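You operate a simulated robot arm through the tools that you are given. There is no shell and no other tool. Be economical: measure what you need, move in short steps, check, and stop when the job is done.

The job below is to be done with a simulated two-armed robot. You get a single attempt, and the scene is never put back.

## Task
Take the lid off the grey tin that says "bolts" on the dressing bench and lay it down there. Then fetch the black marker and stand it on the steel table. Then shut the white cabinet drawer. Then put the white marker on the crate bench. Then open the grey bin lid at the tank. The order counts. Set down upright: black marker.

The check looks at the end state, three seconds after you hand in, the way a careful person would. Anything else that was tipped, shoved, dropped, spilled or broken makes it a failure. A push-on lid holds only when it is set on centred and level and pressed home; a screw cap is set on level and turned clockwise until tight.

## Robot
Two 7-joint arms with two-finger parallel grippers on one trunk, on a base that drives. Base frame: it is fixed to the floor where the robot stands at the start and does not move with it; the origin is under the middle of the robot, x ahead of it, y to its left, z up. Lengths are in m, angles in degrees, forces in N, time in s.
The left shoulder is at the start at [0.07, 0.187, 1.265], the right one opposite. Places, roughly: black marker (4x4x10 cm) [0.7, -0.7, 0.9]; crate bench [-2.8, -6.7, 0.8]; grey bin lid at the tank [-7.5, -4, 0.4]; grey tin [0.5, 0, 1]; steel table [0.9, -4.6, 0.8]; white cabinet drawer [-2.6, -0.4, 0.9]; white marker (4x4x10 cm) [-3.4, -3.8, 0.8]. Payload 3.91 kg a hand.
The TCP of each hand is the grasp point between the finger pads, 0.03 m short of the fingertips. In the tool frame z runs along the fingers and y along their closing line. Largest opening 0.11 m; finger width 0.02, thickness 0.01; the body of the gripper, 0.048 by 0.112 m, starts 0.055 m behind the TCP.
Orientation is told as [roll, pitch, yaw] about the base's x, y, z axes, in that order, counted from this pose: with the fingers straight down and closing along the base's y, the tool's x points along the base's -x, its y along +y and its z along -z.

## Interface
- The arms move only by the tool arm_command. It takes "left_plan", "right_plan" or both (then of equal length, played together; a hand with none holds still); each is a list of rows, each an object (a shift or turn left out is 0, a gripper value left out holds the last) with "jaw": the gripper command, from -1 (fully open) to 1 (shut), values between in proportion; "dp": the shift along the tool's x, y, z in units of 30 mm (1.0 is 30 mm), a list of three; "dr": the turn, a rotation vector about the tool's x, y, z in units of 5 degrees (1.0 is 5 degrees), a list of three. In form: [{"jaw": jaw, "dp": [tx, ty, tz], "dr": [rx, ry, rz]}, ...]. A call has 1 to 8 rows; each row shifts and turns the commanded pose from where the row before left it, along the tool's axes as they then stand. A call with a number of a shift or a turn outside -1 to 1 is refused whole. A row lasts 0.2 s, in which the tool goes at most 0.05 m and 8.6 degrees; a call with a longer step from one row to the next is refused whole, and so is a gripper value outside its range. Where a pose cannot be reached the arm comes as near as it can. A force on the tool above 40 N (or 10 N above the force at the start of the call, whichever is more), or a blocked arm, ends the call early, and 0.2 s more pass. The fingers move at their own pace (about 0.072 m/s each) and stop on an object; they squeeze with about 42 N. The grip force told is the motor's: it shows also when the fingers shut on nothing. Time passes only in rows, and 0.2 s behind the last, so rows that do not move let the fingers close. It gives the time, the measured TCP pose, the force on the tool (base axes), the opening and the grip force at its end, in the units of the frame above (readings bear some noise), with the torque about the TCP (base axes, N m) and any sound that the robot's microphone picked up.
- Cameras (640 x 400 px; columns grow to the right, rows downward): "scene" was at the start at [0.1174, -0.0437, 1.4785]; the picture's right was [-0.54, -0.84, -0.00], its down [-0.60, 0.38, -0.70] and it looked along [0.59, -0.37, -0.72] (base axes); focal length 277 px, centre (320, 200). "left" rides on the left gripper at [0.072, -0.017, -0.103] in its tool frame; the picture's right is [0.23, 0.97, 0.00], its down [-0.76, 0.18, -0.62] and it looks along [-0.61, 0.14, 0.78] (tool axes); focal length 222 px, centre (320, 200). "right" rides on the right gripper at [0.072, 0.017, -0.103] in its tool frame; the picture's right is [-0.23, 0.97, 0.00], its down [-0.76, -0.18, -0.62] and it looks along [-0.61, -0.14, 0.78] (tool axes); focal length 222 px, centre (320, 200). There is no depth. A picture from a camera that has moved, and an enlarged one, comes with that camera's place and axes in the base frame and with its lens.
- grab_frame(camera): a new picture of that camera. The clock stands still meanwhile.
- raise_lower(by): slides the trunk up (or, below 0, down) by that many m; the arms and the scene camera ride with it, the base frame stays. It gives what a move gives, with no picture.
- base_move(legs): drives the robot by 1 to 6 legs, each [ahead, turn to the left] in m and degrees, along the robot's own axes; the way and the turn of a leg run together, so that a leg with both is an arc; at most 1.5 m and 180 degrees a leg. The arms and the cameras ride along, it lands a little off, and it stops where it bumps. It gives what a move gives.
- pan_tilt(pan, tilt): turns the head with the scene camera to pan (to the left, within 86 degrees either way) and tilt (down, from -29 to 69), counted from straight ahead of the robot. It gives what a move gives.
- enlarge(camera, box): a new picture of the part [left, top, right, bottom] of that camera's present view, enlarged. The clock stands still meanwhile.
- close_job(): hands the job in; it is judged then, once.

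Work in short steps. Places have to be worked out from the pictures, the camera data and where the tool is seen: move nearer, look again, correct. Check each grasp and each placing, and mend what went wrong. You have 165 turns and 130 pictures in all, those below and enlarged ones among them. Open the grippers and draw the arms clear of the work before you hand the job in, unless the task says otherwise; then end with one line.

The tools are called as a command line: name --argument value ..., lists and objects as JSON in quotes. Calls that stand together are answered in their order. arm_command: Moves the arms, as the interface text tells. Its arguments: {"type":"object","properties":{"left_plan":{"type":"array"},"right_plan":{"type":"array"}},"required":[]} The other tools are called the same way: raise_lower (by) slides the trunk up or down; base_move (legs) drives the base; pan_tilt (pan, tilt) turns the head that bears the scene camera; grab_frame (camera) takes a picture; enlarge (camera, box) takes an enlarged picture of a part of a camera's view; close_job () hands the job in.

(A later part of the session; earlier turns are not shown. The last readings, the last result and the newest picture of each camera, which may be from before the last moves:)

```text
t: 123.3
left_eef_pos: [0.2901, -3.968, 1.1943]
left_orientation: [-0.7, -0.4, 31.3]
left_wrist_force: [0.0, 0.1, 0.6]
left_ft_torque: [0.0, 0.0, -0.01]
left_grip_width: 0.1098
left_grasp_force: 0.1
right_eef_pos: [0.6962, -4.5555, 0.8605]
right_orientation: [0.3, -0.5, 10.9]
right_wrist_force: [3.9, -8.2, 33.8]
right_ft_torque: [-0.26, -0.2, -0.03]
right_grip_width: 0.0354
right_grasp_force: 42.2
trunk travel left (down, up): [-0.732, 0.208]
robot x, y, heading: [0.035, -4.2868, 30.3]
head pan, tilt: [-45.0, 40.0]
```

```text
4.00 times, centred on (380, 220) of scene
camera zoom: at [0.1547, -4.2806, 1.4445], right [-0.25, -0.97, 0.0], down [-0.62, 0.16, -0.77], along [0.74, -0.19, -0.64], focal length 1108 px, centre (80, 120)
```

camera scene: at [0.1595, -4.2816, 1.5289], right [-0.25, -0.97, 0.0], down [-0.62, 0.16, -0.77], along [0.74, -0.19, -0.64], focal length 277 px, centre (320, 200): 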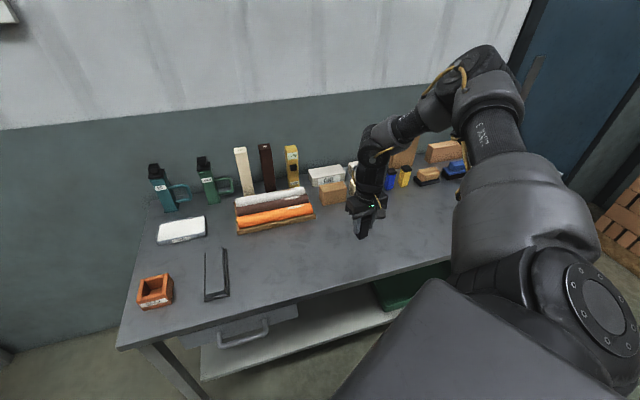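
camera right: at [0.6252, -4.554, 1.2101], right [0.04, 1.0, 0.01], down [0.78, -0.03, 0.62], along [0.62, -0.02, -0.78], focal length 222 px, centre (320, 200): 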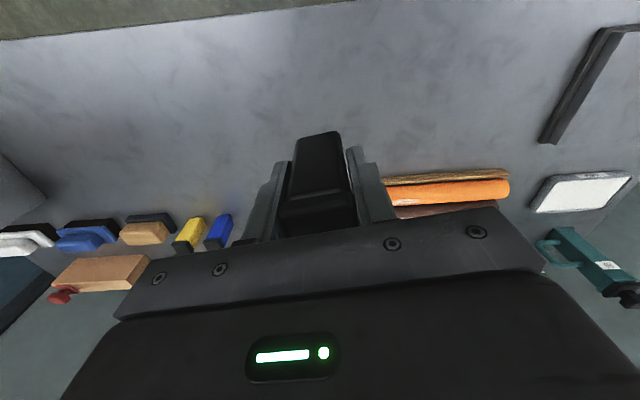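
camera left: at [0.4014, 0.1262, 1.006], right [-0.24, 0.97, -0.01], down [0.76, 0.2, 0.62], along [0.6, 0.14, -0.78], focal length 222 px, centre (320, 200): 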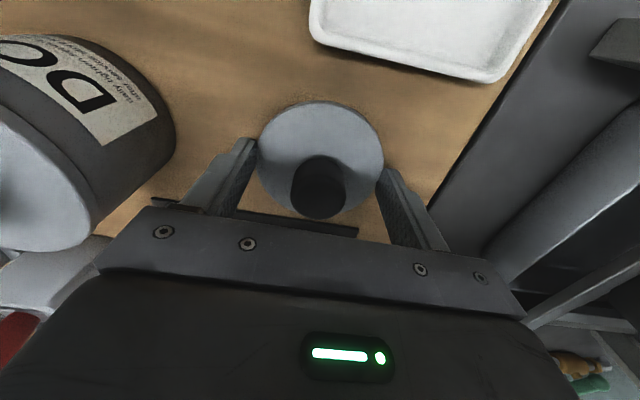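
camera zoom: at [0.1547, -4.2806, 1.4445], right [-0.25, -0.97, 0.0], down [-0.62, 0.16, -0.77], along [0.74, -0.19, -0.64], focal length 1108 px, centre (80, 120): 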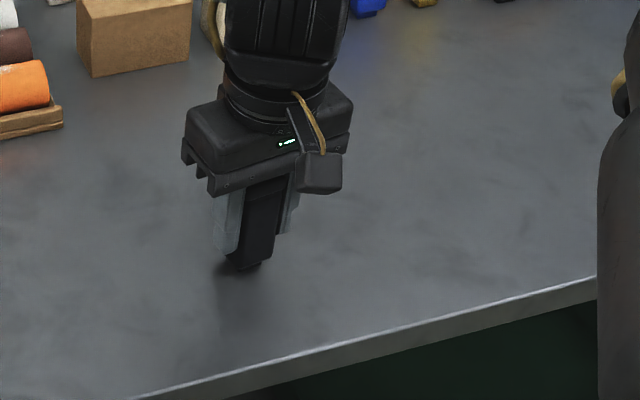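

Contact with 34 N at z=0.8605. Relieving ~2 mm, releasing, then rising straight up.

arm_command --right_plan '[{"dp": [0, 0, -0.08]}, {}, {"jaw": -0.4}, {}, {}, {"dp": [0, 0, -0.5]}, {"dp": [0, 0, -1]}, {"dp": [0, 0, -1]}]'

arm_command --right_plan '[{"dp": [0, 0, -1]}, {"dp": [0, 0, -1]}, {"dp": [0, 0, -1]}, {}]'

grab_frame --camera "scene"

grab_frame --camera "right"

```text
t: 125.2
left_eef_pos: [0.2946, -3.968, 1.1899]
left_orientation: [-0.6, -0.5, 31.3]
left_wrist_force: [-0.5, -0.2, -0.6]
left_ft_torque: [0.02, -0.01, -0.04]
left_grip_width: 0.1099
left_grasp_force: 0.0
right_eef_pos: [0.6975, -4.5569, 0.9362]
right_orientation: [0.4, -0.1, 11.0]
right_wrist_force: [0.0, -0.1, 0.5]
right_ft_torque: [0.02, 0.0, 0.01]
right_grip_width: 0.0774
right_grasp_force: 0.0
trunk travel left (down, up): [-0.732, 0.208]
robot x, y, heading: [0.0347, -4.2868, 30.7]
head pan, tilt: [-45.0, 40.0]
```

```text
t: 126.2
left_eef_pos: [0.2937, -3.967, 1.192]
left_orientation: [-0.6, -0.4, 31.2]
left_wrist_force: [0.2, -0.4, -0.8]
left_ft_torque: [0.03, -0.01, 0.01]
left_grip_width: 0.1099
left_grasp_force: 0.0
right_eef_pos: [0.6974, -4.5581, 1.0248]
right_orientation: [0.4, -0.1, 11.0]
right_wrist_force: [0.0, 0.0, 0.2]
right_ft_torque: [-0.02, -0.01, -0.02]
right_grip_width: 0.0769
right_grasp_force: 0.1
trunk travel left (down, up): [-0.732, 0.208]
robot x, y, heading: [0.0356, -4.2846, 30.4]
head pan, tilt: [-45.0, 40.0]
```

```text
76 pictures are left
camera scene: at [0.1596, -4.2817, 1.4438], right [-0.25, -0.97, 0.0], down [-0.62, 0.16, -0.77], along [0.74, -0.19, -0.64], focal length 277 px, centre (320, 200)
```

scene: 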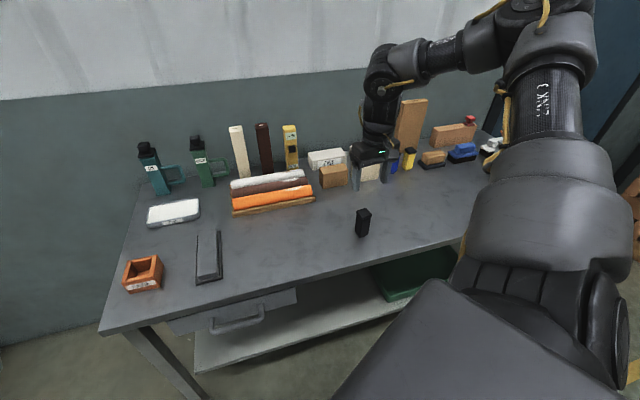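

```text
75 pictures are left
camera right: at [0.6241, -4.5551, 1.1283], right [0.04, 1.0, 0.01], down [0.78, -0.03, 0.62], along [0.62, -0.02, -0.78], focal length 222 px, centre (320, 200)
```

right: 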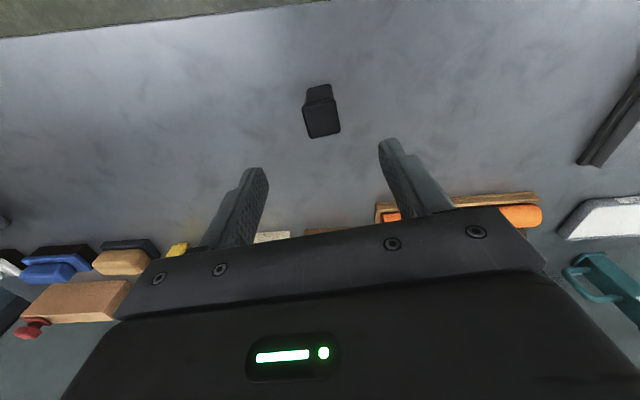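

The black marker stands upright. Retracting the right arm, then driving back up the aisle toward the cabinet.

arm_command --right_plan '[{"dp": [0.9, 0, -0.5]}, {"dp": [0.9, 0, -0.5]}, {"dp": [0.9, 0, -0.5]}, {"dp": [0.9, 0, 0]}, {"dp": [0.9, 0, 0]}, {"dp": [0.9, 0, 0]}, {}]'

base_move --legs '[[-0.35, 0], [0, 62]]'

pan_tilt --pan 45 --tilt 15

grab_frame --camera "scene"

```text
t: 127.8
left_eef_pos: [0.2933, -3.9674, 1.1925]
left_orientation: [-0.6, -0.2, 31.2]
left_wrist_force: [0.1, 0.6, 0.3]
left_ft_torque: [0.01, -0.01, -0.01]
left_grip_width: 0.1098
left_grasp_force: 0.1
right_eef_pos: [0.541, -4.5898, 1.0684]
right_orientation: [0.4, -0.2, 11.1]
right_wrist_force: [0.2, 0.2, -0.2]
right_ft_torque: [-0.01, -0.02, -0.02]
right_grip_width: 0.0769
right_grasp_force: 0.1
trunk travel left (down, up): [-0.732, 0.208]
robot x, y, heading: [0.035, -4.2822, 30.3]
head pan, tilt: [-45.0, 40.0]
```

```text
t: 132.8
left_eef_pos: [-0.4292, -4.0879, 1.1922]
left_orientation: [-0.6, -0.5, 95.7]
left_wrist_force: [0.0, -0.5, -0.8]
left_ft_torque: [0.0, -0.03, 0.02]
left_grip_width: 0.1099
left_grasp_force: 0.1
right_eef_pos: [0.2386, -4.1332, 1.0689]
right_orientation: [0.5, -0.2, 75.4]
right_wrist_force: [-0.2, -0.2, -0.1]
right_ft_torque: [0.01, -0.01, -0.01]
right_grip_width: 0.0771
right_grasp_force: 0.1
trunk travel left (down, up): [-0.732, 0.208]
robot x, y, heading: [-0.254, -4.4586, 95.0]
head pan, tilt: [-45.0, 40.0]
```

```text
t: 134.4
left_eef_pos: [-0.4303, -4.0876, 1.192]
left_orientation: [-0.6, -0.6, 95.6]
left_wrist_force: [-0.7, 0.4, -0.1]
left_ft_torque: [0.03, -0.01, 0.01]
left_grip_width: 0.1097
left_grasp_force: 0.1
right_eef_pos: [0.238, -4.1318, 1.0685]
right_orientation: [0.4, -0.2, 75.4]
right_wrist_force: [0.1, 1.2, 0.1]
right_ft_torque: [-0.04, -0.01, 0.01]
right_grip_width: 0.0771
right_grasp_force: 0.1
trunk travel left (down, up): [-0.732, 0.208]
robot x, y, heading: [-0.2559, -4.4615, 94.9]
head pan, tilt: [45.0, 15.0]
```

```text
74 pictures are left
camera scene: at [-0.3312, -4.3474, 1.4834], right [0.65, 0.76, 0.0], down [0.2, -0.17, -0.97], along [-0.74, 0.62, -0.26], focal length 277 px, centre (320, 200)
```

scene: 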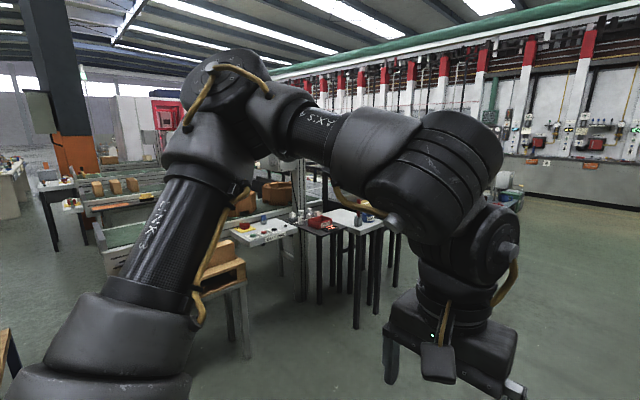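

Heading back up the aisle (turn -4°, ~3.2 m), then facing -x toward the cabinet.

base_move --legs '[[0, -4], [1.5, 0], [1.5, 0], [0.3, 0], [0, 70]]'

pan_tilt --pan -5 --tilt 15

grab_frame --camera "scene"

```text
t: 154.1
left_eef_pos: [-0.7808, -1.1435, 1.1923]
left_orientation: [-0.5, -0.4, 161.8]
left_wrist_force: [0.0, 0.6, -0.4]
left_ft_torque: [0.02, -0.01, 0.01]
left_grip_width: 0.11
left_grasp_force: 0.1
right_eef_pos: [-0.4688, -0.5512, 1.0696]
right_orientation: [0.4, -0.2, 141.6]
right_wrist_force: [0.0, 0.1, -0.1]
right_ft_torque: [0.0, 0.0, -0.02]
right_grip_width: 0.0769
right_grasp_force: 0.1
trunk travel left (down, up): [-0.732, 0.208]
robot x, y, heading: [-0.3706, -1.1348, 161.2]
head pan, tilt: [45.0, 15.0]
```

```text
t: 155.3
left_eef_pos: [-0.7809, -1.1435, 1.192]
left_orientation: [-0.6, -0.4, 161.7]
left_wrist_force: [-0.3, 0.3, 0.4]
left_ft_torque: [0.0, -0.01, -0.02]
left_grip_width: 0.1101
left_grasp_force: 0.1
right_eef_pos: [-0.469, -0.5504, 1.0692]
right_orientation: [0.4, -0.3, 141.5]
right_wrist_force: [-0.2, 0.0, -0.7]
right_ft_torque: [-0.01, 0.03, 0.02]
right_grip_width: 0.0771
right_grasp_force: 0.1
trunk travel left (down, up): [-0.732, 0.208]
robot x, y, heading: [-0.3741, -1.1352, 161.0]
head pan, tilt: [-5.0, 15.0]
```

```text
73 pictures are left
camera scene: at [-0.505, -1.0794, 1.4834], right [0.41, 0.91, 0.0], down [0.24, -0.11, -0.97], along [-0.88, 0.39, -0.26], focal length 277 px, centre (320, 200)
```

scene: 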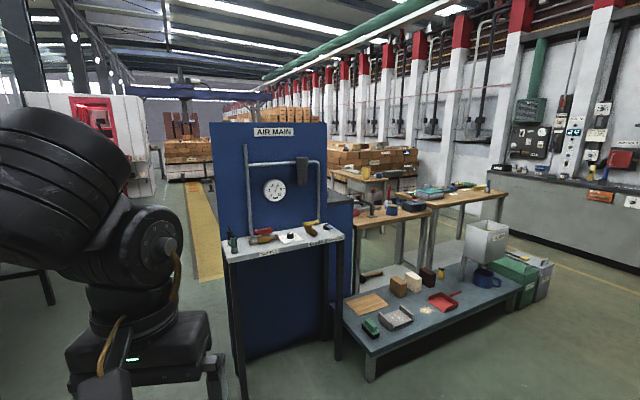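

The cabinet's place lies behind the "AIR MAIN" panel. Checking the gap to the left of the panel.

pan_tilt --pan 35 --tilt 22

grab_frame --camera "scene"

grab_frame --camera "left"

```text
t: 156.3
left_eef_pos: [-0.781, -1.1423, 1.1921]
left_orientation: [-0.6, -0.4, 161.7]
left_wrist_force: [0.7, 0.4, -0.2]
left_ft_torque: [0.04, -0.02, -0.02]
left_grip_width: 0.1098
left_grasp_force: 0.1
right_eef_pos: [-0.4693, -0.5504, 1.0699]
right_orientation: [0.4, -0.2, 141.5]
right_wrist_force: [-0.6, -0.4, 0.6]
right_ft_torque: [0.02, 0.0, 0.0]
right_grip_width: 0.0769
right_grasp_force: 0.2
trunk travel left (down, up): [-0.732, 0.208]
robot x, y, heading: [-0.3699, -1.1345, 161.1]
head pan, tilt: [35.0, 22.0]
```

```text
72 pictures are left
camera scene: at [-0.5088, -1.1427, 1.4721], right [-0.28, 0.96, 0.0], down [0.36, 0.1, -0.93], along [-0.89, -0.26, -0.37], focal length 277 px, centre (320, 200)
```

scene: 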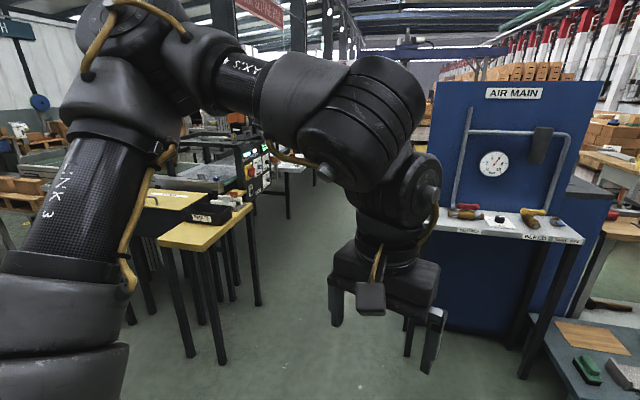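

```text
71 pictures are left
camera left: at [-0.7061, -1.151, 1.2956], right [-0.09, -1.0, -0.01], down [-0.78, 0.06, 0.63], along [-0.62, 0.06, -0.78], focal length 222 px, centre (320, 200)
```

left: 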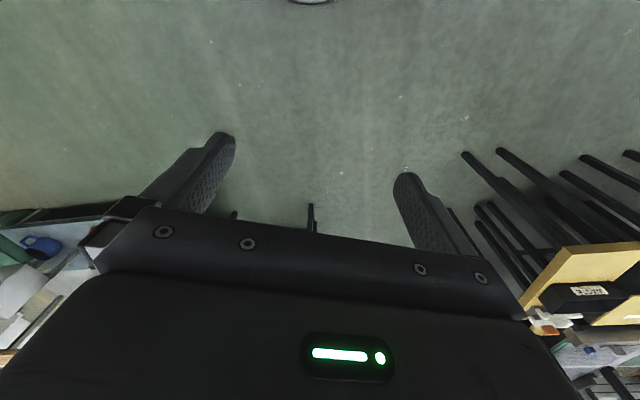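

The corridor between the yellow tables (y≈-2.0) and the AIR MAIN unit (y≈-0.95) is ~1 m wide. I tuck the right hand in and drive to its mouth, centred at y≈-1.48.

arm_command --right_plan '[{"dp": [0, 0.95, 0]}, {"dp": [0, 0.95, 0]}, {"dp": [0, 0.95, 0]}, {"dp": [0, 0.95, 0]}, {"dp": [0, 0.95, 0]}, {"dp": [0, 0.95, 0]}, {"dp": [0, 0.95, 0]}, {}]'

base_move --legs '[[0, 40], [0.89, 0], [0, -21]]'

pan_tilt --pan -15 --tilt 25

grab_frame --camera "scene"

```text
t: 158.1
left_eef_pos: [-0.7816, -1.1439, 1.1922]
left_orientation: [-0.6, -0.5, 161.7]
left_wrist_force: [-0.1, 0.6, 0.5]
left_ft_torque: [0.0, -0.01, 0.0]
left_grip_width: 0.1101
left_grasp_force: 0.1
right_eef_pos: [-0.5657, -0.632, 1.0673]
right_orientation: [0.5, -0.2, 141.9]
right_wrist_force: [-0.5, 0.0, -0.2]
right_ft_torque: [-0.01, 0.0, 0.02]
right_grip_width: 0.0773
right_grasp_force: 0.0
right hand out of reach, approached as far as the arm can: row 5, 6, 7
trunk travel left (down, up): [-0.732, 0.208]
robot x, y, heading: [-0.3703, -1.1331, 160.9]
head pan, tilt: [35.0, 22.0]
```

```text
t: 165.8
left_eef_pos: [-1.5937, -1.5583, 1.1935]
left_orientation: [-0.5, -0.5, 178.4]
left_wrist_force: [0.1, 0.0, -0.4]
left_ft_torque: [-0.02, 0.01, -0.01]
left_grip_width: 0.1099
left_grasp_force: 0.0
right_eef_pos: [-1.5346, -1.006, 1.0672]
right_orientation: [0.4, -0.1, 158.6]
right_wrist_force: [0.1, 0.0, -0.1]
right_ft_torque: [0.0, -0.03, -0.01]
right_grip_width: 0.0769
right_grasp_force: 0.0
trunk travel left (down, up): [-0.732, 0.208]
robot x, y, heading: [-1.2025, -1.4275, 177.8]
head pan, tilt: [35.0, 22.0]
```

```text
t: 166.9
left_eef_pos: [-1.594, -1.5561, 1.192]
left_orientation: [-0.5, -0.4, 178.5]
left_wrist_force: [-0.2, 0.3, 1.3]
left_ft_torque: [0.03, 0.02, 0.01]
left_grip_width: 0.11
left_grasp_force: 0.0
right_eef_pos: [-1.5335, -1.0037, 1.067]
right_orientation: [0.5, -0.3, 158.5]
right_wrist_force: [0.2, 1.2, 0.6]
right_ft_torque: [-0.02, -0.02, 0.0]
right_grip_width: 0.0769
right_grasp_force: 0.1
trunk travel left (down, up): [-0.732, 0.208]
robot x, y, heading: [-1.2047, -1.4302, 178.0]
head pan, tilt: [-15.0, 25.0]
```

```text
70 pictures are left
camera scene: at [-1.343, -1.4001, 1.4672], right [0.3, 0.96, 0.0], down [0.4, -0.13, -0.91], along [-0.87, 0.27, -0.42], focal length 277 px, centre (320, 200)
```

scene: 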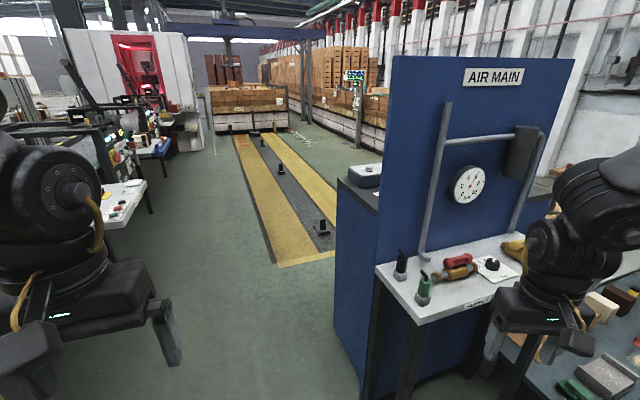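

The right elbow could brush the AIR MAIN panel (edge y≈-1.05, top z≈1.49). I'll raise the trunk fully and look at where the right arm sits.

raise_lower --by 0.205

pan_tilt --pan -60 --tilt 35

grab_frame --camera "scene"

```text
t: 169.1
left_eef_pos: [-1.5936, -1.5564, 1.397]
left_orientation: [-0.6, -0.5, 178.4]
left_wrist_force: [0.3, -1.5, -0.6]
left_ft_torque: [-0.01, 0.0, -0.01]
left_grip_width: 0.11
left_grasp_force: 0.1
right_eef_pos: [-1.5331, -1.0037, 1.2725]
right_orientation: [0.5, -0.2, 158.5]
right_wrist_force: [0.8, 0.1, 0.1]
right_ft_torque: [0.01, 0.0, 0.02]
right_grip_width: 0.0771
right_grasp_force: 0.1
trunk travel left (down, up): [-0.937, 0.003]
robot x, y, heading: [-1.2055, -1.4298, 177.5]
head pan, tilt: [-15.0, 25.0]
```

```text
t: 170.3
left_eef_pos: [-1.5927, -1.5562, 1.3967]
left_orientation: [-0.6, -0.4, 178.4]
left_wrist_force: [-0.5, -0.4, -0.3]
left_ft_torque: [0.02, 0.03, 0.03]
left_grip_width: 0.1098
left_grasp_force: 0.2
right_eef_pos: [-1.534, -1.0028, 1.2732]
right_orientation: [0.5, -0.2, 158.6]
right_wrist_force: [0.9, 0.1, -0.7]
right_ft_torque: [0.03, -0.02, 0.0]
right_grip_width: 0.0769
right_grasp_force: 0.1
trunk travel left (down, up): [-0.937, 0.003]
robot x, y, heading: [-1.2028, -1.4303, 177.7]
head pan, tilt: [-60.0, 35.0]
```

```text
69 pictures are left
camera scene: at [-1.296, -1.3494, 1.6565], right [0.88, 0.47, 0.0], down [0.27, -0.51, -0.82], along [-0.38, 0.72, -0.57], focal length 277 px, centre (320, 200)
```

scene: 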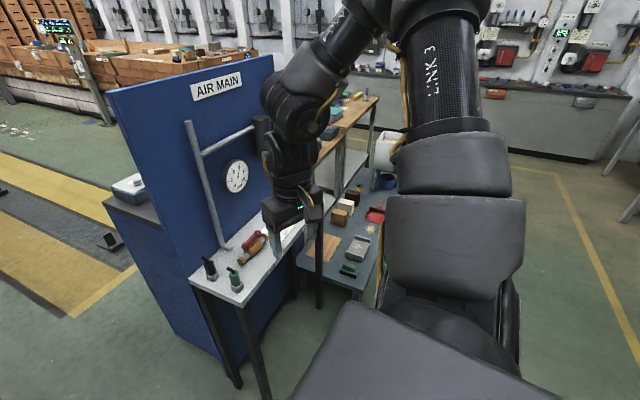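

With the trunk up, the elbow (z≈1.66) passes above the panel. I'll shift left to y≈-1.6 and go through to x≈-2.7.

base_move --legs '[[0, 20], [0.55, 0], [0, -18], [0.9, 0]]'

pan_tilt --pan -75 --tilt 30

grab_frame --camera "scene"

```text
t: 179.8
left_eef_pos: [-3.0002, -1.7431, 1.3981]
left_orientation: [-0.5, -0.4, -178.9]
left_wrist_force: [0.9, -0.4, 0.1]
left_ft_torque: [-0.04, 0.0, 0.0]
left_grip_width: 0.1102
left_grasp_force: 0.1
right_eef_pos: [-2.9663, -1.1878, 1.2735]
right_orientation: [0.6, -0.2, 161.0]
right_wrist_force: [0.2, -0.1, 0.6]
right_ft_torque: [0.0, 0.05, 0.04]
right_grip_width: 0.0769
right_grasp_force: 0.0
trunk travel left (down, up): [-0.937, 0.003]
robot x, y, heading: [-2.6172, -1.5976, -179.5]
head pan, tilt: [-60.0, 35.0]
```

```text
t: 180.6
left_eef_pos: [-3.0018, -1.7426, 1.3975]
left_orientation: [-0.6, -0.4, -179.0]
left_wrist_force: [0.1, 0.3, -0.2]
left_ft_torque: [-0.01, -0.02, 0.03]
left_grip_width: 0.1104
left_grasp_force: 0.1
right_eef_pos: [-2.9681, -1.1883, 1.2723]
right_orientation: [0.5, -0.1, 161.1]
right_wrist_force: [0.2, -0.8, -0.9]
right_ft_torque: [-0.01, -0.02, 0.01]
right_grip_width: 0.0771
right_grasp_force: 0.0
trunk travel left (down, up): [-0.937, 0.003]
robot x, y, heading: [-2.619, -1.5977, -179.6]
head pan, tilt: [-75.0, 30.0]
```

```text
68 pictures are left
camera scene: at [-2.6941, -1.5109, 1.6642], right [0.96, 0.27, 0.0], down [0.13, -0.48, -0.87], along [-0.23, 0.83, -0.5], focal length 277 px, centre (320, 200)
```

scene: 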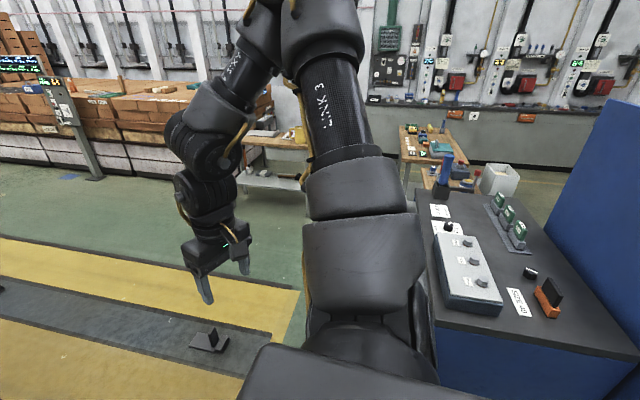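

The blue cabinet stands here with its front probably facing -x. Moving on 0.6 m and turning right to face +y for a view of that side.

base_move --legs '[[0.75, 0], [0, -105]]'

pan_tilt --pan -35 --tilt 30

grab_frame --camera "scene"

```text
t: 189.0
left_eef_pos: [-3.4243, -1.1964, 1.398]
left_orientation: [-0.6, -0.4, 77.1]
left_wrist_force: [0.9, 0.6, 0.5]
left_ft_torque: [0.01, 0.0, 0.02]
left_grip_width: 0.1102
left_grasp_force: 0.1
right_eef_pos: [-2.8937, -1.3615, 1.2724]
right_orientation: [0.5, -0.2, 57.2]
right_wrist_force: [-0.2, -0.3, 0.1]
right_ft_torque: [0.02, 0.0, 0.01]
right_grip_width: 0.0772
right_grasp_force: 0.1
trunk travel left (down, up): [-0.937, 0.003]
robot x, y, heading: [-3.3726, -1.6014, 76.3]
head pan, tilt: [-75.0, 30.0]
```

```text
t: 190.1
left_eef_pos: [-3.4236, -1.1961, 1.398]
left_orientation: [-0.5, -0.4, 77.3]
left_wrist_force: [-0.1, 0.2, 0.3]
left_ft_torque: [-0.02, 0.0, -0.01]
left_grip_width: 0.1101
left_grasp_force: 0.1
right_eef_pos: [-2.8929, -1.3621, 1.2733]
right_orientation: [0.6, -0.1, 57.2]
right_wrist_force: [0.5, 0.3, 0.2]
right_ft_torque: [0.0, -0.01, 0.0]
right_grip_width: 0.0771
right_grasp_force: 0.1
trunk travel left (down, up): [-0.937, 0.003]
robot x, y, heading: [-3.3711, -1.6002, 76.5]
head pan, tilt: [-35.0, 30.0]
```

```text
67 pictures are left
camera scene: at [-3.2955, -1.4945, 1.6642], right [0.66, -0.75, 0.0], down [-0.37, -0.33, -0.87], along [0.65, 0.57, -0.5], focal length 277 px, centre (320, 200)
```

scene: 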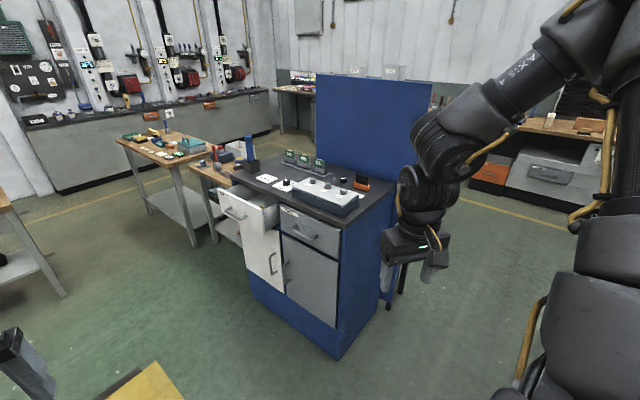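

There it is: the white drawer (upper left of the cabinet's -x face) stands open. Zooming in.

enlarge --camera "scene" --box '[200, 170, 360, 270]'

```text
4.00 times, centred on (280, 220) of scene
camera zoom: at [-3.2955, -1.4945, 1.6642], right [0.66, -0.75, 0.0], down [-0.37, -0.33, -0.87], along [0.65, 0.57, -0.5], focal length 1108 px, centre (480, 120)
```

zoom: 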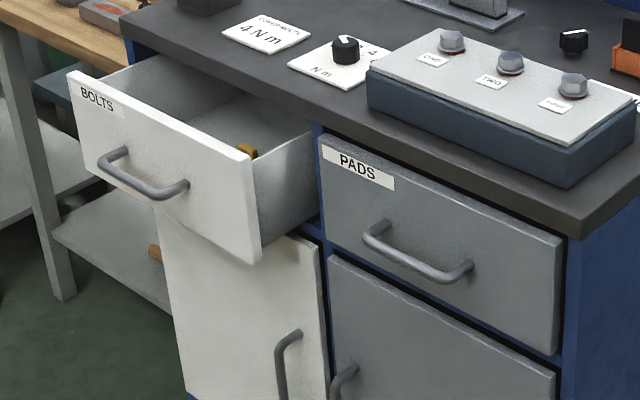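

Drawer front is at x≈-2.66, y≈-0.2…-0.56, open by ~0.12 m. I'll stand at about (-3.15,-0.65) facing +x and push it with the left hand's closed fingers.

base_move --legs '[[0.97, 0], [0, -77]]'

pan_tilt --pan 10 --tilt 50

grab_frame --camera "scene"

grab_frame --camera "left"

```text
t: 198.5
left_eef_pos: [-2.7557, -0.5252, 1.3975]
left_orientation: [-0.6, -0.5, -0.9]
left_wrist_force: [0.4, 0.2, 0.0]
left_ft_torque: [0.03, 0.04, 0.02]
left_grip_width: 0.1099
left_grasp_force: 0.0
right_eef_pos: [-2.8095, -1.0781, 1.2732]
right_orientation: [0.5, -0.3, -20.9]
right_wrist_force: [-0.2, -1.1, 0.0]
right_ft_torque: [0.01, 0.01, -0.04]
right_grip_width: 0.0769
right_grasp_force: 0.0
trunk travel left (down, up): [-0.937, 0.003]
robot x, y, heading: [-3.1451, -0.659, -1.5]
head pan, tilt: [-35.0, 30.0]
```

```text
t: 199.6
left_eef_pos: [-2.7561, -0.524, 1.3979]
left_orientation: [-0.6, -0.4, -0.9]
left_wrist_force: [0.0, 0.3, -0.7]
left_ft_torque: [-0.01, 0.0, 0.01]
left_grip_width: 0.11
left_grasp_force: 0.0
right_eef_pos: [-2.8081, -1.0785, 1.2733]
right_orientation: [0.5, -0.2, -20.9]
right_wrist_force: [-0.5, -0.1, -1.0]
right_ft_torque: [0.01, 0.0, 0.0]
right_grip_width: 0.0769
right_grasp_force: 0.1
trunk travel left (down, up): [-0.937, 0.003]
robot x, y, heading: [-3.14, -0.6545, -1.5]
head pan, tilt: [10.0, 50.0]
```

```text
65 pictures are left
camera scene: at [-3.0183, -0.6472, 1.6347], right [0.15, -0.99, 0.0], down [-0.76, -0.11, -0.64], along [0.64, 0.09, -0.77], focal length 277 px, centre (320, 200)
```

scene: 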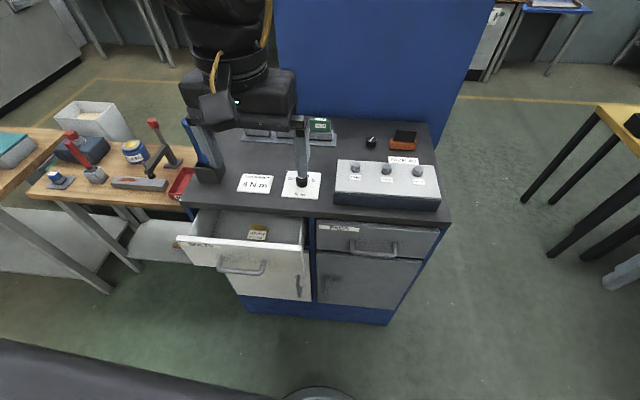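

```text
64 pictures are left
camera left: at [-2.8289, -0.5389, 1.5006], right [-0.21, 0.98, -0.01], down [0.76, 0.17, 0.63], along [0.61, 0.12, -0.78], focal length 222 px, centre (320, 200)
```

left: 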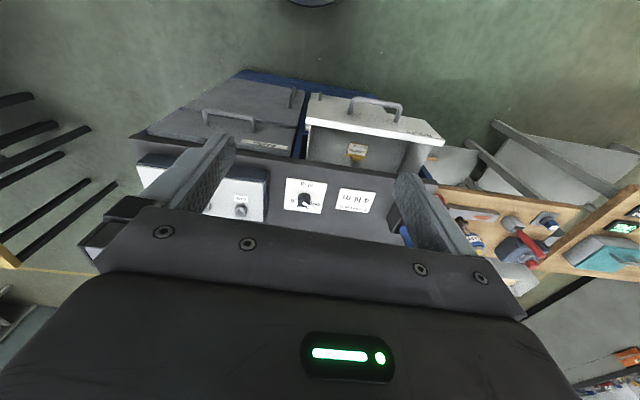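

The handle bar is at about (-2.70,-0.375,0.90). I close the left fingers, line up in front of it and come down with the trunk.

arm_command --left_plan '[{"jaw": 1, "dp": [0.4, 0.82, 0]}, {"dp": [0.4, 0.82, 0]}, {"dp": [0.4, 0.82, 0]}, {"dp": [0.4, 0.82, 0]}, {"dp": [0.2, 0.82, 0]}, {"dp": [0.1, 0.82, 0]}, {}]'

raise_lower --by -0.34

grab_frame --camera "left"

grab_frame --camera "scene"

```text
t: 201.2
left_eef_pos: [-2.8158, -0.3821, 1.3924]
left_orientation: [-0.5, -0.5, -0.9]
left_wrist_force: [0.7, -0.3, 0.2]
left_ft_torque: [-0.01, 0.02, 0.02]
left_grip_width: 0.0001
left_grasp_force: 37.4
left hand out of reach, approached as far as the arm can: row 6
right_eef_pos: [-2.8089, -1.0783, 1.273]
right_orientation: [0.7, -0.1, -20.9]
right_wrist_force: [0.9, 0.0, -1.2]
right_ft_torque: [0.01, -0.01, 0.03]
right_grip_width: 0.0771
right_grasp_force: 0.0
trunk travel left (down, up): [-0.937, 0.003]
robot x, y, heading: [-3.1423, -0.6579, -1.4]
head pan, tilt: [10.0, 50.0]
```

```text
t: 204.6
left_eef_pos: [-2.8165, -0.3799, 1.0514]
left_orientation: [-0.6, -0.5, -0.6]
left_wrist_force: [-0.3, -0.9, -0.6]
left_ft_torque: [-0.03, 0.03, 0.0]
left_grip_width: 0.0001
left_grasp_force: 38.1
right_eef_pos: [-2.8076, -1.0782, 0.9326]
right_orientation: [0.4, -0.3, -20.9]
right_wrist_force: [-0.7, 0.1, -1.0]
right_ft_torque: [0.0, -0.01, 0.03]
right_grip_width: 0.0771
right_grasp_force: 0.1
trunk travel left (down, up): [-0.597, 0.343]
robot x, y, heading: [-3.1441, -0.656, -1.6]
head pan, tilt: [10.0, 50.0]
```

```text
63 pictures are left
camera left: at [-2.8891, -0.3951, 1.1553], right [-0.21, 0.98, -0.01], down [0.76, 0.17, 0.63], along [0.62, 0.13, -0.78], focal length 222 px, centre (320, 200)
```

left: 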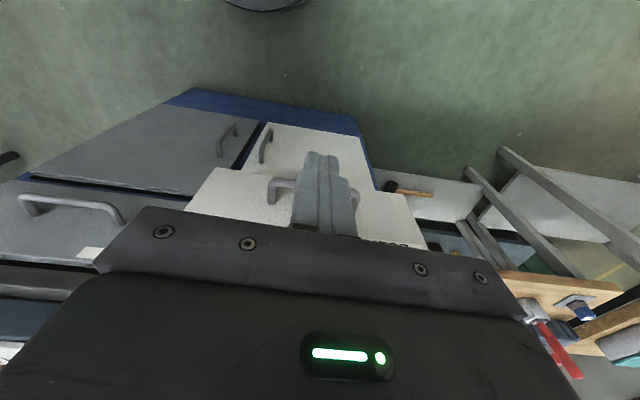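

```text
62 pictures are left
camera scene: at [-3.0185, -0.6469, 1.2947], right [0.15, -0.99, 0.0], down [-0.76, -0.11, -0.64], along [0.64, 0.09, -0.77], focal length 277 px, centre (320, 200)
```

scene: 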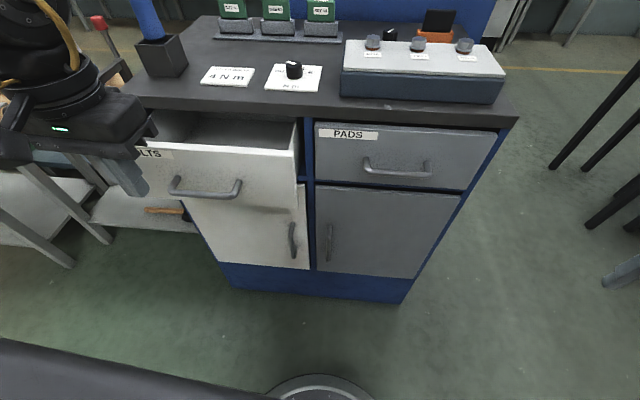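

Aligned with the handle. Lowering the fingers to handle height, then approaching.

arm_command --left_plan '[{"dp": [0, 0, 1]}, {"dp": [0, 0, 1]}, {"dp": [0, 0, 1]}, {"dp": [0, 0, 1]}, {"dp": [0, 0, 0.9]}, {}]'

grab_frame --camera "scene"

```text
t: 206.0
left_eef_pos: [-2.7928, -0.4022, 0.9717]
left_orientation: [-0.5, -0.6, -0.5]
left_wrist_force: [-1.3, 1.5, 0.6]
left_ft_torque: [0.0, 0.01, 0.0]
left_grip_width: 0.0
left_grasp_force: 38.3
left hand out of reach, approached as far as the arm can: row 1, 2, 3, 4, 5
right_eef_pos: [-2.8102, -1.0784, 0.9336]
right_orientation: [0.6, -0.3, -20.8]
right_wrist_force: [-0.4, -0.2, -0.5]
right_ft_torque: [0.03, -0.04, -0.02]
right_grip_width: 0.077
right_grasp_force: 0.0
trunk travel left (down, up): [-0.597, 0.343]
robot x, y, heading: [-3.1466, -0.6577, -1.7]
head pan, tilt: [10.0, 50.0]
```

```text
61 pictures are left
camera scene: at [-3.0198, -0.6466, 1.2949], right [0.15, -0.99, 0.0], down [-0.76, -0.11, -0.64], along [0.64, 0.09, -0.77], focal length 277 px, centre (320, 200)
```

scene: 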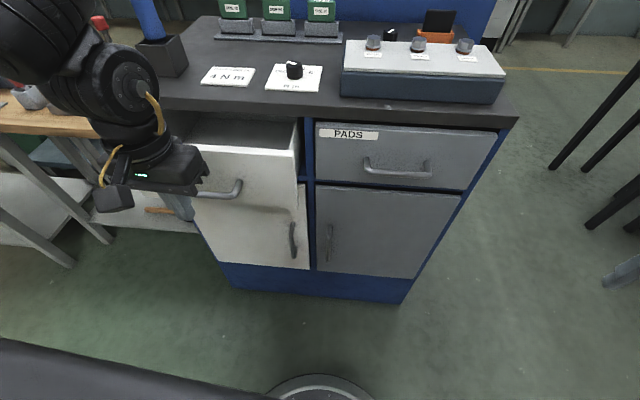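

The arm is limited downward here; lowering the trunk 0.07 m instead, then pushing forward with the arm.

raise_lower --by -0.07

arm_command --left_plan '[{"dp": [-0.5, 0.2, 0]}, {"dp": [-0.5, 0.2, 0]}, {"dp": [-0.5, 0.2, 0]}, {"dp": [-0.5, 0, 0]}, {}]'

grab_frame --camera "scene"

```text
t: 207.0
left_eef_pos: [-2.7925, -0.4034, 0.9018]
left_orientation: [-0.5, -0.5, -0.6]
left_wrist_force: [0.0, 0.0, 0.1]
left_ft_torque: [0.01, 0.01, -0.01]
left_grip_width: 0.0
left_grasp_force: 37.4
right_eef_pos: [-2.809, -1.0784, 0.8628]
right_orientation: [0.5, -0.1, -20.8]
right_wrist_force: [0.0, -0.2, 0.0]
right_ft_torque: [0.01, 0.03, -0.01]
right_grip_width: 0.0767
right_grasp_force: 0.1
trunk travel left (down, up): [-0.527, 0.413]
robot x, y, heading: [-3.1477, -0.6544, -1.9]
head pan, tilt: [10.0, 50.0]
```

```text
t: 208.2
left_eef_pos: [-2.7599, -0.4086, 0.897]
left_orientation: [-0.3, -0.5, -0.5]
left_wrist_force: [0.1, 0.5, 0.6]
left_ft_torque: [0.01, -0.04, 0.01]
left_grip_width: 0.0001
left_grasp_force: 38.3
left hand out of reach, approached as far as the arm can: row 2, 3, 4
right_eef_pos: [-2.8096, -1.0787, 0.8633]
right_orientation: [0.6, -0.2, -20.9]
right_wrist_force: [-0.4, 0.8, 0.2]
right_ft_torque: [-0.05, 0.0, 0.01]
right_grip_width: 0.077
right_grasp_force: 0.1
trunk travel left (down, up): [-0.527, 0.413]
robot x, y, heading: [-3.1409, -0.659, -1.5]
head pan, tilt: [10.0, 50.0]
```

```text
60 pictures are left
camera scene: at [-3.0191, -0.6475, 1.2248], right [0.15, -0.99, 0.0], down [-0.76, -0.11, -0.64], along [0.64, 0.09, -0.77], focal length 277 px, centre (320, 200)
```

scene: 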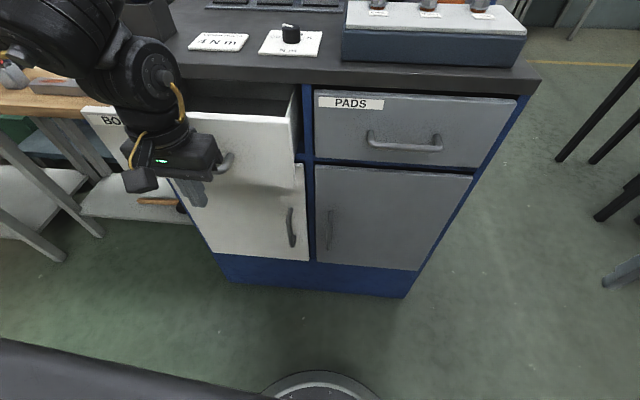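

The arm is at a limit, so I'll push using the base with the arm rigid: drive forward 0.10 m and look.

base_move --legs '[[0.1, 0]]'

grab_frame --camera "scene"

```text
t: 209.4
left_eef_pos: [-2.6601, -0.4112, 0.8967]
left_orientation: [-0.4, -0.5, -0.4]
left_wrist_force: [0.8, -0.1, -0.4]
left_ft_torque: [-0.04, 0.01, -0.02]
left_grip_width: 0.0001
left_grasp_force: 37.7
right_eef_pos: [-2.7088, -1.0798, 0.8627]
right_orientation: [0.5, -0.1, -20.9]
right_wrist_force: [0.9, -0.4, -0.5]
right_ft_torque: [-0.02, 0.03, 0.01]
right_grip_width: 0.077
right_grasp_force: 0.1
trunk travel left (down, up): [-0.527, 0.413]
robot x, y, heading: [-3.0433, -0.6613, -1.5]
head pan, tilt: [10.0, 50.0]
```

```text
59 pictures are left
camera scene: at [-2.918, -0.6497, 1.2246], right [0.15, -0.99, 0.0], down [-0.76, -0.11, -0.64], along [0.64, 0.09, -0.77], focal length 277 px, centre (320, 200)
```

scene: 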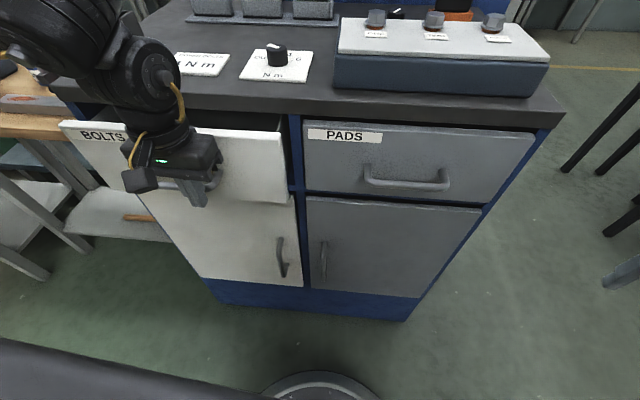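

The drawer slid with it and is still open by ~4 cm. Pushing a further 0.035 m.

base_move --legs '[[0.035, 0]]'

enlarge --camera "scene" --box '[40, 90, 360, 290]'

```text
t: 210.2
left_eef_pos: [-2.6257, -0.4139, 0.8974]
left_orientation: [-0.4, -0.5, -0.4]
left_wrist_force: [0.1, 0.4, 0.2]
left_ft_torque: [0.01, 0.02, -0.01]
left_grip_width: 0.0001
left_grasp_force: 37.8
right_eef_pos: [-2.6741, -1.0814, 0.8635]
right_orientation: [0.5, -0.2, -20.9]
right_wrist_force: [0.9, -0.2, -0.1]
right_ft_torque: [0.01, 0.0, -0.04]
right_grip_width: 0.0772
right_grasp_force: 0.1
trunk travel left (down, up): [-0.527, 0.413]
robot x, y, heading: [-3.0091, -0.6632, -1.4]
head pan, tilt: [10.0, 50.0]
```

```text
2.00 times, centred on (200, 190) of scene
camera zoom: at [-2.884, -0.6507, 1.2247], right [0.15, -0.99, 0.0], down [-0.76, -0.11, -0.64], along [0.64, 0.09, -0.77], focal length 554 px, centre (560, 220)
```

zoom: 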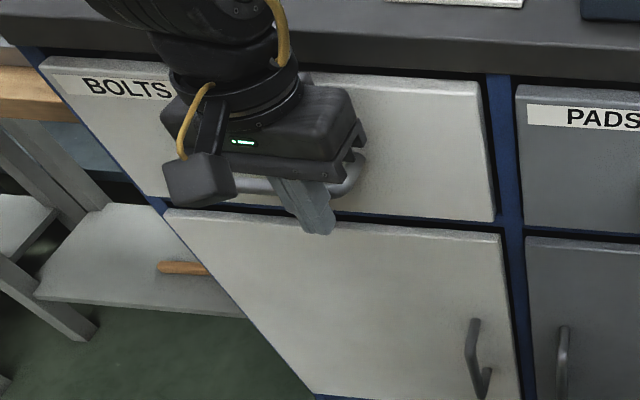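

It looks nearly flush. A last small push to feel for the end stop.

base_move --legs '[[0.012, 0]]'

enlarge --camera "scene" --box '[40, 90, 360, 290]'

```text
t: 211.0
left_eef_pos: [-2.6142, -0.4122, 0.8974]
left_orientation: [-0.4, -0.5, -0.3]
left_wrist_force: [-5.2, 0.3, 0.6]
left_ft_torque: [-0.06, 0.09, 0.01]
left_grip_width: 0.0002
left_grasp_force: 37.5
right_eef_pos: [-2.6639, -1.082, 0.8633]
right_orientation: [0.6, -0.2, -20.9]
right_wrist_force: [0.4, 0.2, 0.3]
right_ft_torque: [-0.01, 0.03, 0.0]
right_grip_width: 0.0771
right_grasp_force: 0.1
trunk travel left (down, up): [-0.527, 0.413]
robot x, y, heading: [-2.9999, -0.6635, -1.6]
head pan, tilt: [10.0, 50.0]
```

```text
2.00 times, centred on (200, 190) of scene
camera zoom: at [-2.8729, -0.651, 1.2248], right [0.15, -0.99, 0.0], down [-0.76, -0.11, -0.64], along [0.64, 0.09, -0.77], focal length 554 px, centre (560, 220)
```

zoom: 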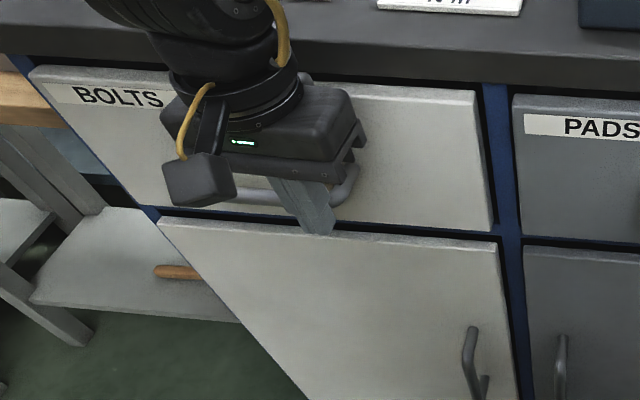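

5 N now. One more tiny push to confirm it's against the stop.

base_move --legs '[[0.01, 0]]'

enlarge --camera "scene" --box '[40, 90, 360, 290]'

```text
t: 211.8
left_eef_pos: [-2.6137, -0.4125, 0.8946]
left_orientation: [-0.4, 0.8, -0.8]
left_wrist_force: [-14.0, -2.8, 0.1]
left_ft_torque: [0.17, 0.18, -0.01]
left_grip_width: 0.0003
left_grasp_force: 38.1
right_eef_pos: [-2.6556, -1.0821, 0.8633]
right_orientation: [0.6, -0.2, -20.8]
right_wrist_force: [0.1, 0.5, -0.5]
right_ft_torque: [-0.01, -0.02, 0.0]
right_grip_width: 0.0771
right_grasp_force: 0.0
trunk travel left (down, up): [-0.527, 0.413]
robot x, y, heading: [-2.9915, -0.6646, -1.3]
head pan, tilt: [10.0, 50.0]
stopped in leg 1: the force on the tool passed its limit (the readings are from after the stop); the commanded pose is now the measured one
```

```text
2.00 times, centred on (200, 190) of scene
camera zoom: at [-2.867, -0.6515, 1.225], right [0.15, -0.99, 0.0], down [-0.76, -0.11, -0.64], along [0.64, 0.1, -0.76], focal length 554 px, centre (560, 220)
```

zoom: 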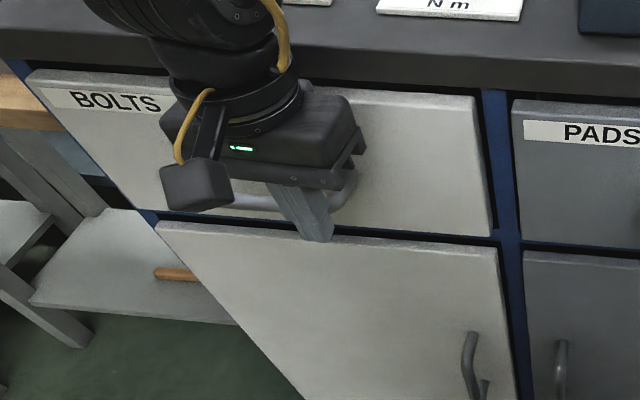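

The drawer is against its stop and flush. Backing straight off and verifying.

base_move --legs '[[-0.25, 0]]'

grab_frame --camera "scene"

```text
t: 213.6
left_eef_pos: [-2.8525, -0.4089, 0.8952]
left_orientation: [-0.3, 0.7, -1.0]
left_wrist_force: [0.2, 0.0, -1.2]
left_ft_torque: [0.02, 0.0, -0.01]
left_grip_width: 0.0
left_grasp_force: 37.8
right_eef_pos: [-2.9013, -1.0759, 0.8631]
right_orientation: [0.6, -0.2, -21.1]
right_wrist_force: [-0.3, 0.6, 0.1]
right_ft_torque: [0.03, 0.01, 0.01]
right_grip_width: 0.0772
right_grasp_force: 0.0
trunk travel left (down, up): [-0.527, 0.413]
robot x, y, heading: [-3.2345, -0.6509, -1.6]
head pan, tilt: [10.0, 50.0]
```

```text
55 pictures are left
camera scene: at [-3.1087, -0.6447, 1.2248], right [0.14, -0.99, 0.0], down [-0.76, -0.11, -0.64], along [0.64, 0.09, -0.77], focal length 277 px, centre (320, 200)
```

scene: 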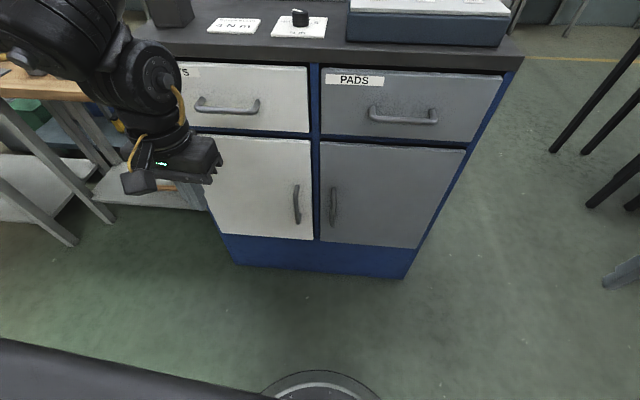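

The drawer is shut flush. Raising the trunk and turning to face -y toward the white marker.

raise_lower --by 0.38

base_move --legs '[[0, -90]]'

pan_tilt --pan 0 --tilt 20

grab_frame --camera "scene"

```text
t: 217.3
left_eef_pos: [-2.8526, -0.4064, 1.2745]
left_orientation: [-0.4, 0.6, -1.0]
left_wrist_force: [0.1, 0.1, 0.4]
left_ft_torque: [0.01, 0.02, 0.01]
left_grip_width: 0.0
left_grasp_force: 37.5
right_eef_pos: [-2.8996, -1.0764, 1.2421]
right_orientation: [0.6, -0.2, -21.0]
right_wrist_force: [-0.5, 0.2, 0.0]
right_ft_torque: [-0.02, 0.0, 0.0]
right_grip_width: 0.0772
right_grasp_force: 0.1
trunk travel left (down, up): [-0.907, 0.033]
robot x, y, heading: [-3.2337, -0.6536, -2.0]
head pan, tilt: [10.0, 50.0]
```

```text
t: 221.5
left_eef_pos: [-2.9804, -1.0311, 1.274]
left_orientation: [-0.4, 0.6, -90.4]
left_wrist_force: [-0.4, -0.3, -0.7]
left_ft_torque: [0.02, 0.03, -0.01]
left_grip_width: 0.0
left_grasp_force: 38.0
right_eef_pos: [-3.6497, -0.9909, 1.2424]
right_orientation: [0.6, -0.1, -110.4]
right_wrist_force: [0.4, -0.2, -0.5]
right_ft_torque: [0.01, 0.0, 0.0]
right_grip_width: 0.0768
right_grasp_force: 0.1
trunk travel left (down, up): [-0.907, 0.033]
robot x, y, heading: [-3.2279, -0.6559, -91.5]
head pan, tilt: [10.0, 50.0]
```

```text
t: 222.4
left_eef_pos: [-2.9807, -1.0291, 1.2753]
left_orientation: [-0.6, 0.7, -90.4]
left_wrist_force: [-0.8, -0.5, 0.3]
left_ft_torque: [0.01, -0.01, -0.01]
left_grip_width: 0.0
left_grasp_force: 37.6
right_eef_pos: [-3.6505, -0.9915, 1.243]
right_orientation: [0.5, -0.2, -110.3]
right_wrist_force: [-0.2, 0.1, -0.3]
right_ft_torque: [0.02, -0.01, -0.02]
right_grip_width: 0.0769
right_grasp_force: 0.2
trunk travel left (down, up): [-0.907, 0.033]
robot x, y, heading: [-3.2263, -0.6495, -91.5]
head pan, tilt: [0.0, 20.0]
```

```text
54 pictures are left
camera scene: at [-3.2302, -0.7955, 1.6502], right [-1.0, 0.03, 0.0], down [0.01, 0.34, -0.94], along [-0.02, -0.94, -0.34], focal length 277 px, centre (320, 200)
```

scene: 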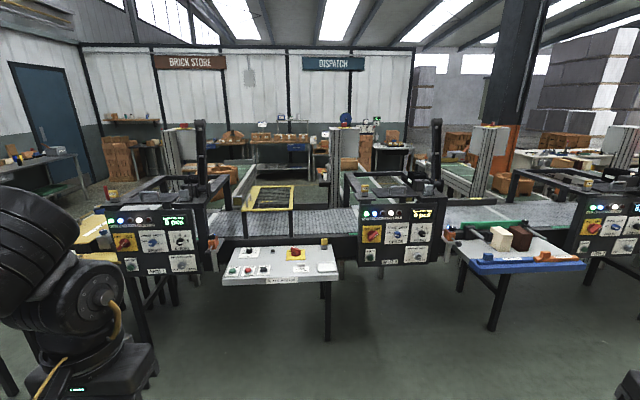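

The white marker should project near (327,180), on/behind the conveyor. Zooming in there.

enlarge --camera "scene" --box '[200, 120, 440, 270]'

```text
2.67 times, centred on (320, 195) of scene
camera zoom: at [-3.2302, -0.7955, 1.6502], right [-1.0, 0.03, 0.0], down [0.01, 0.34, -0.94], along [-0.02, -0.94, -0.34], focal length 738 px, centre (320, 213)
```

zoom: 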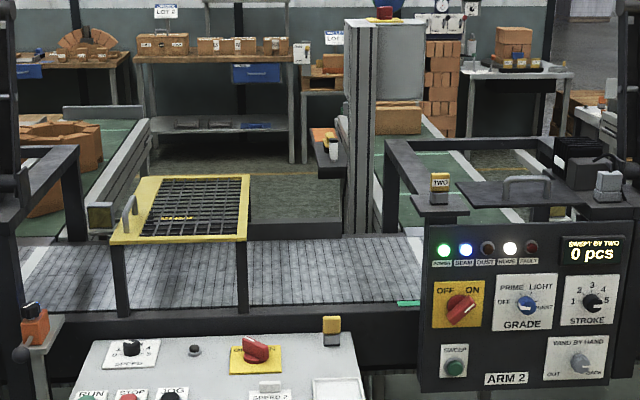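

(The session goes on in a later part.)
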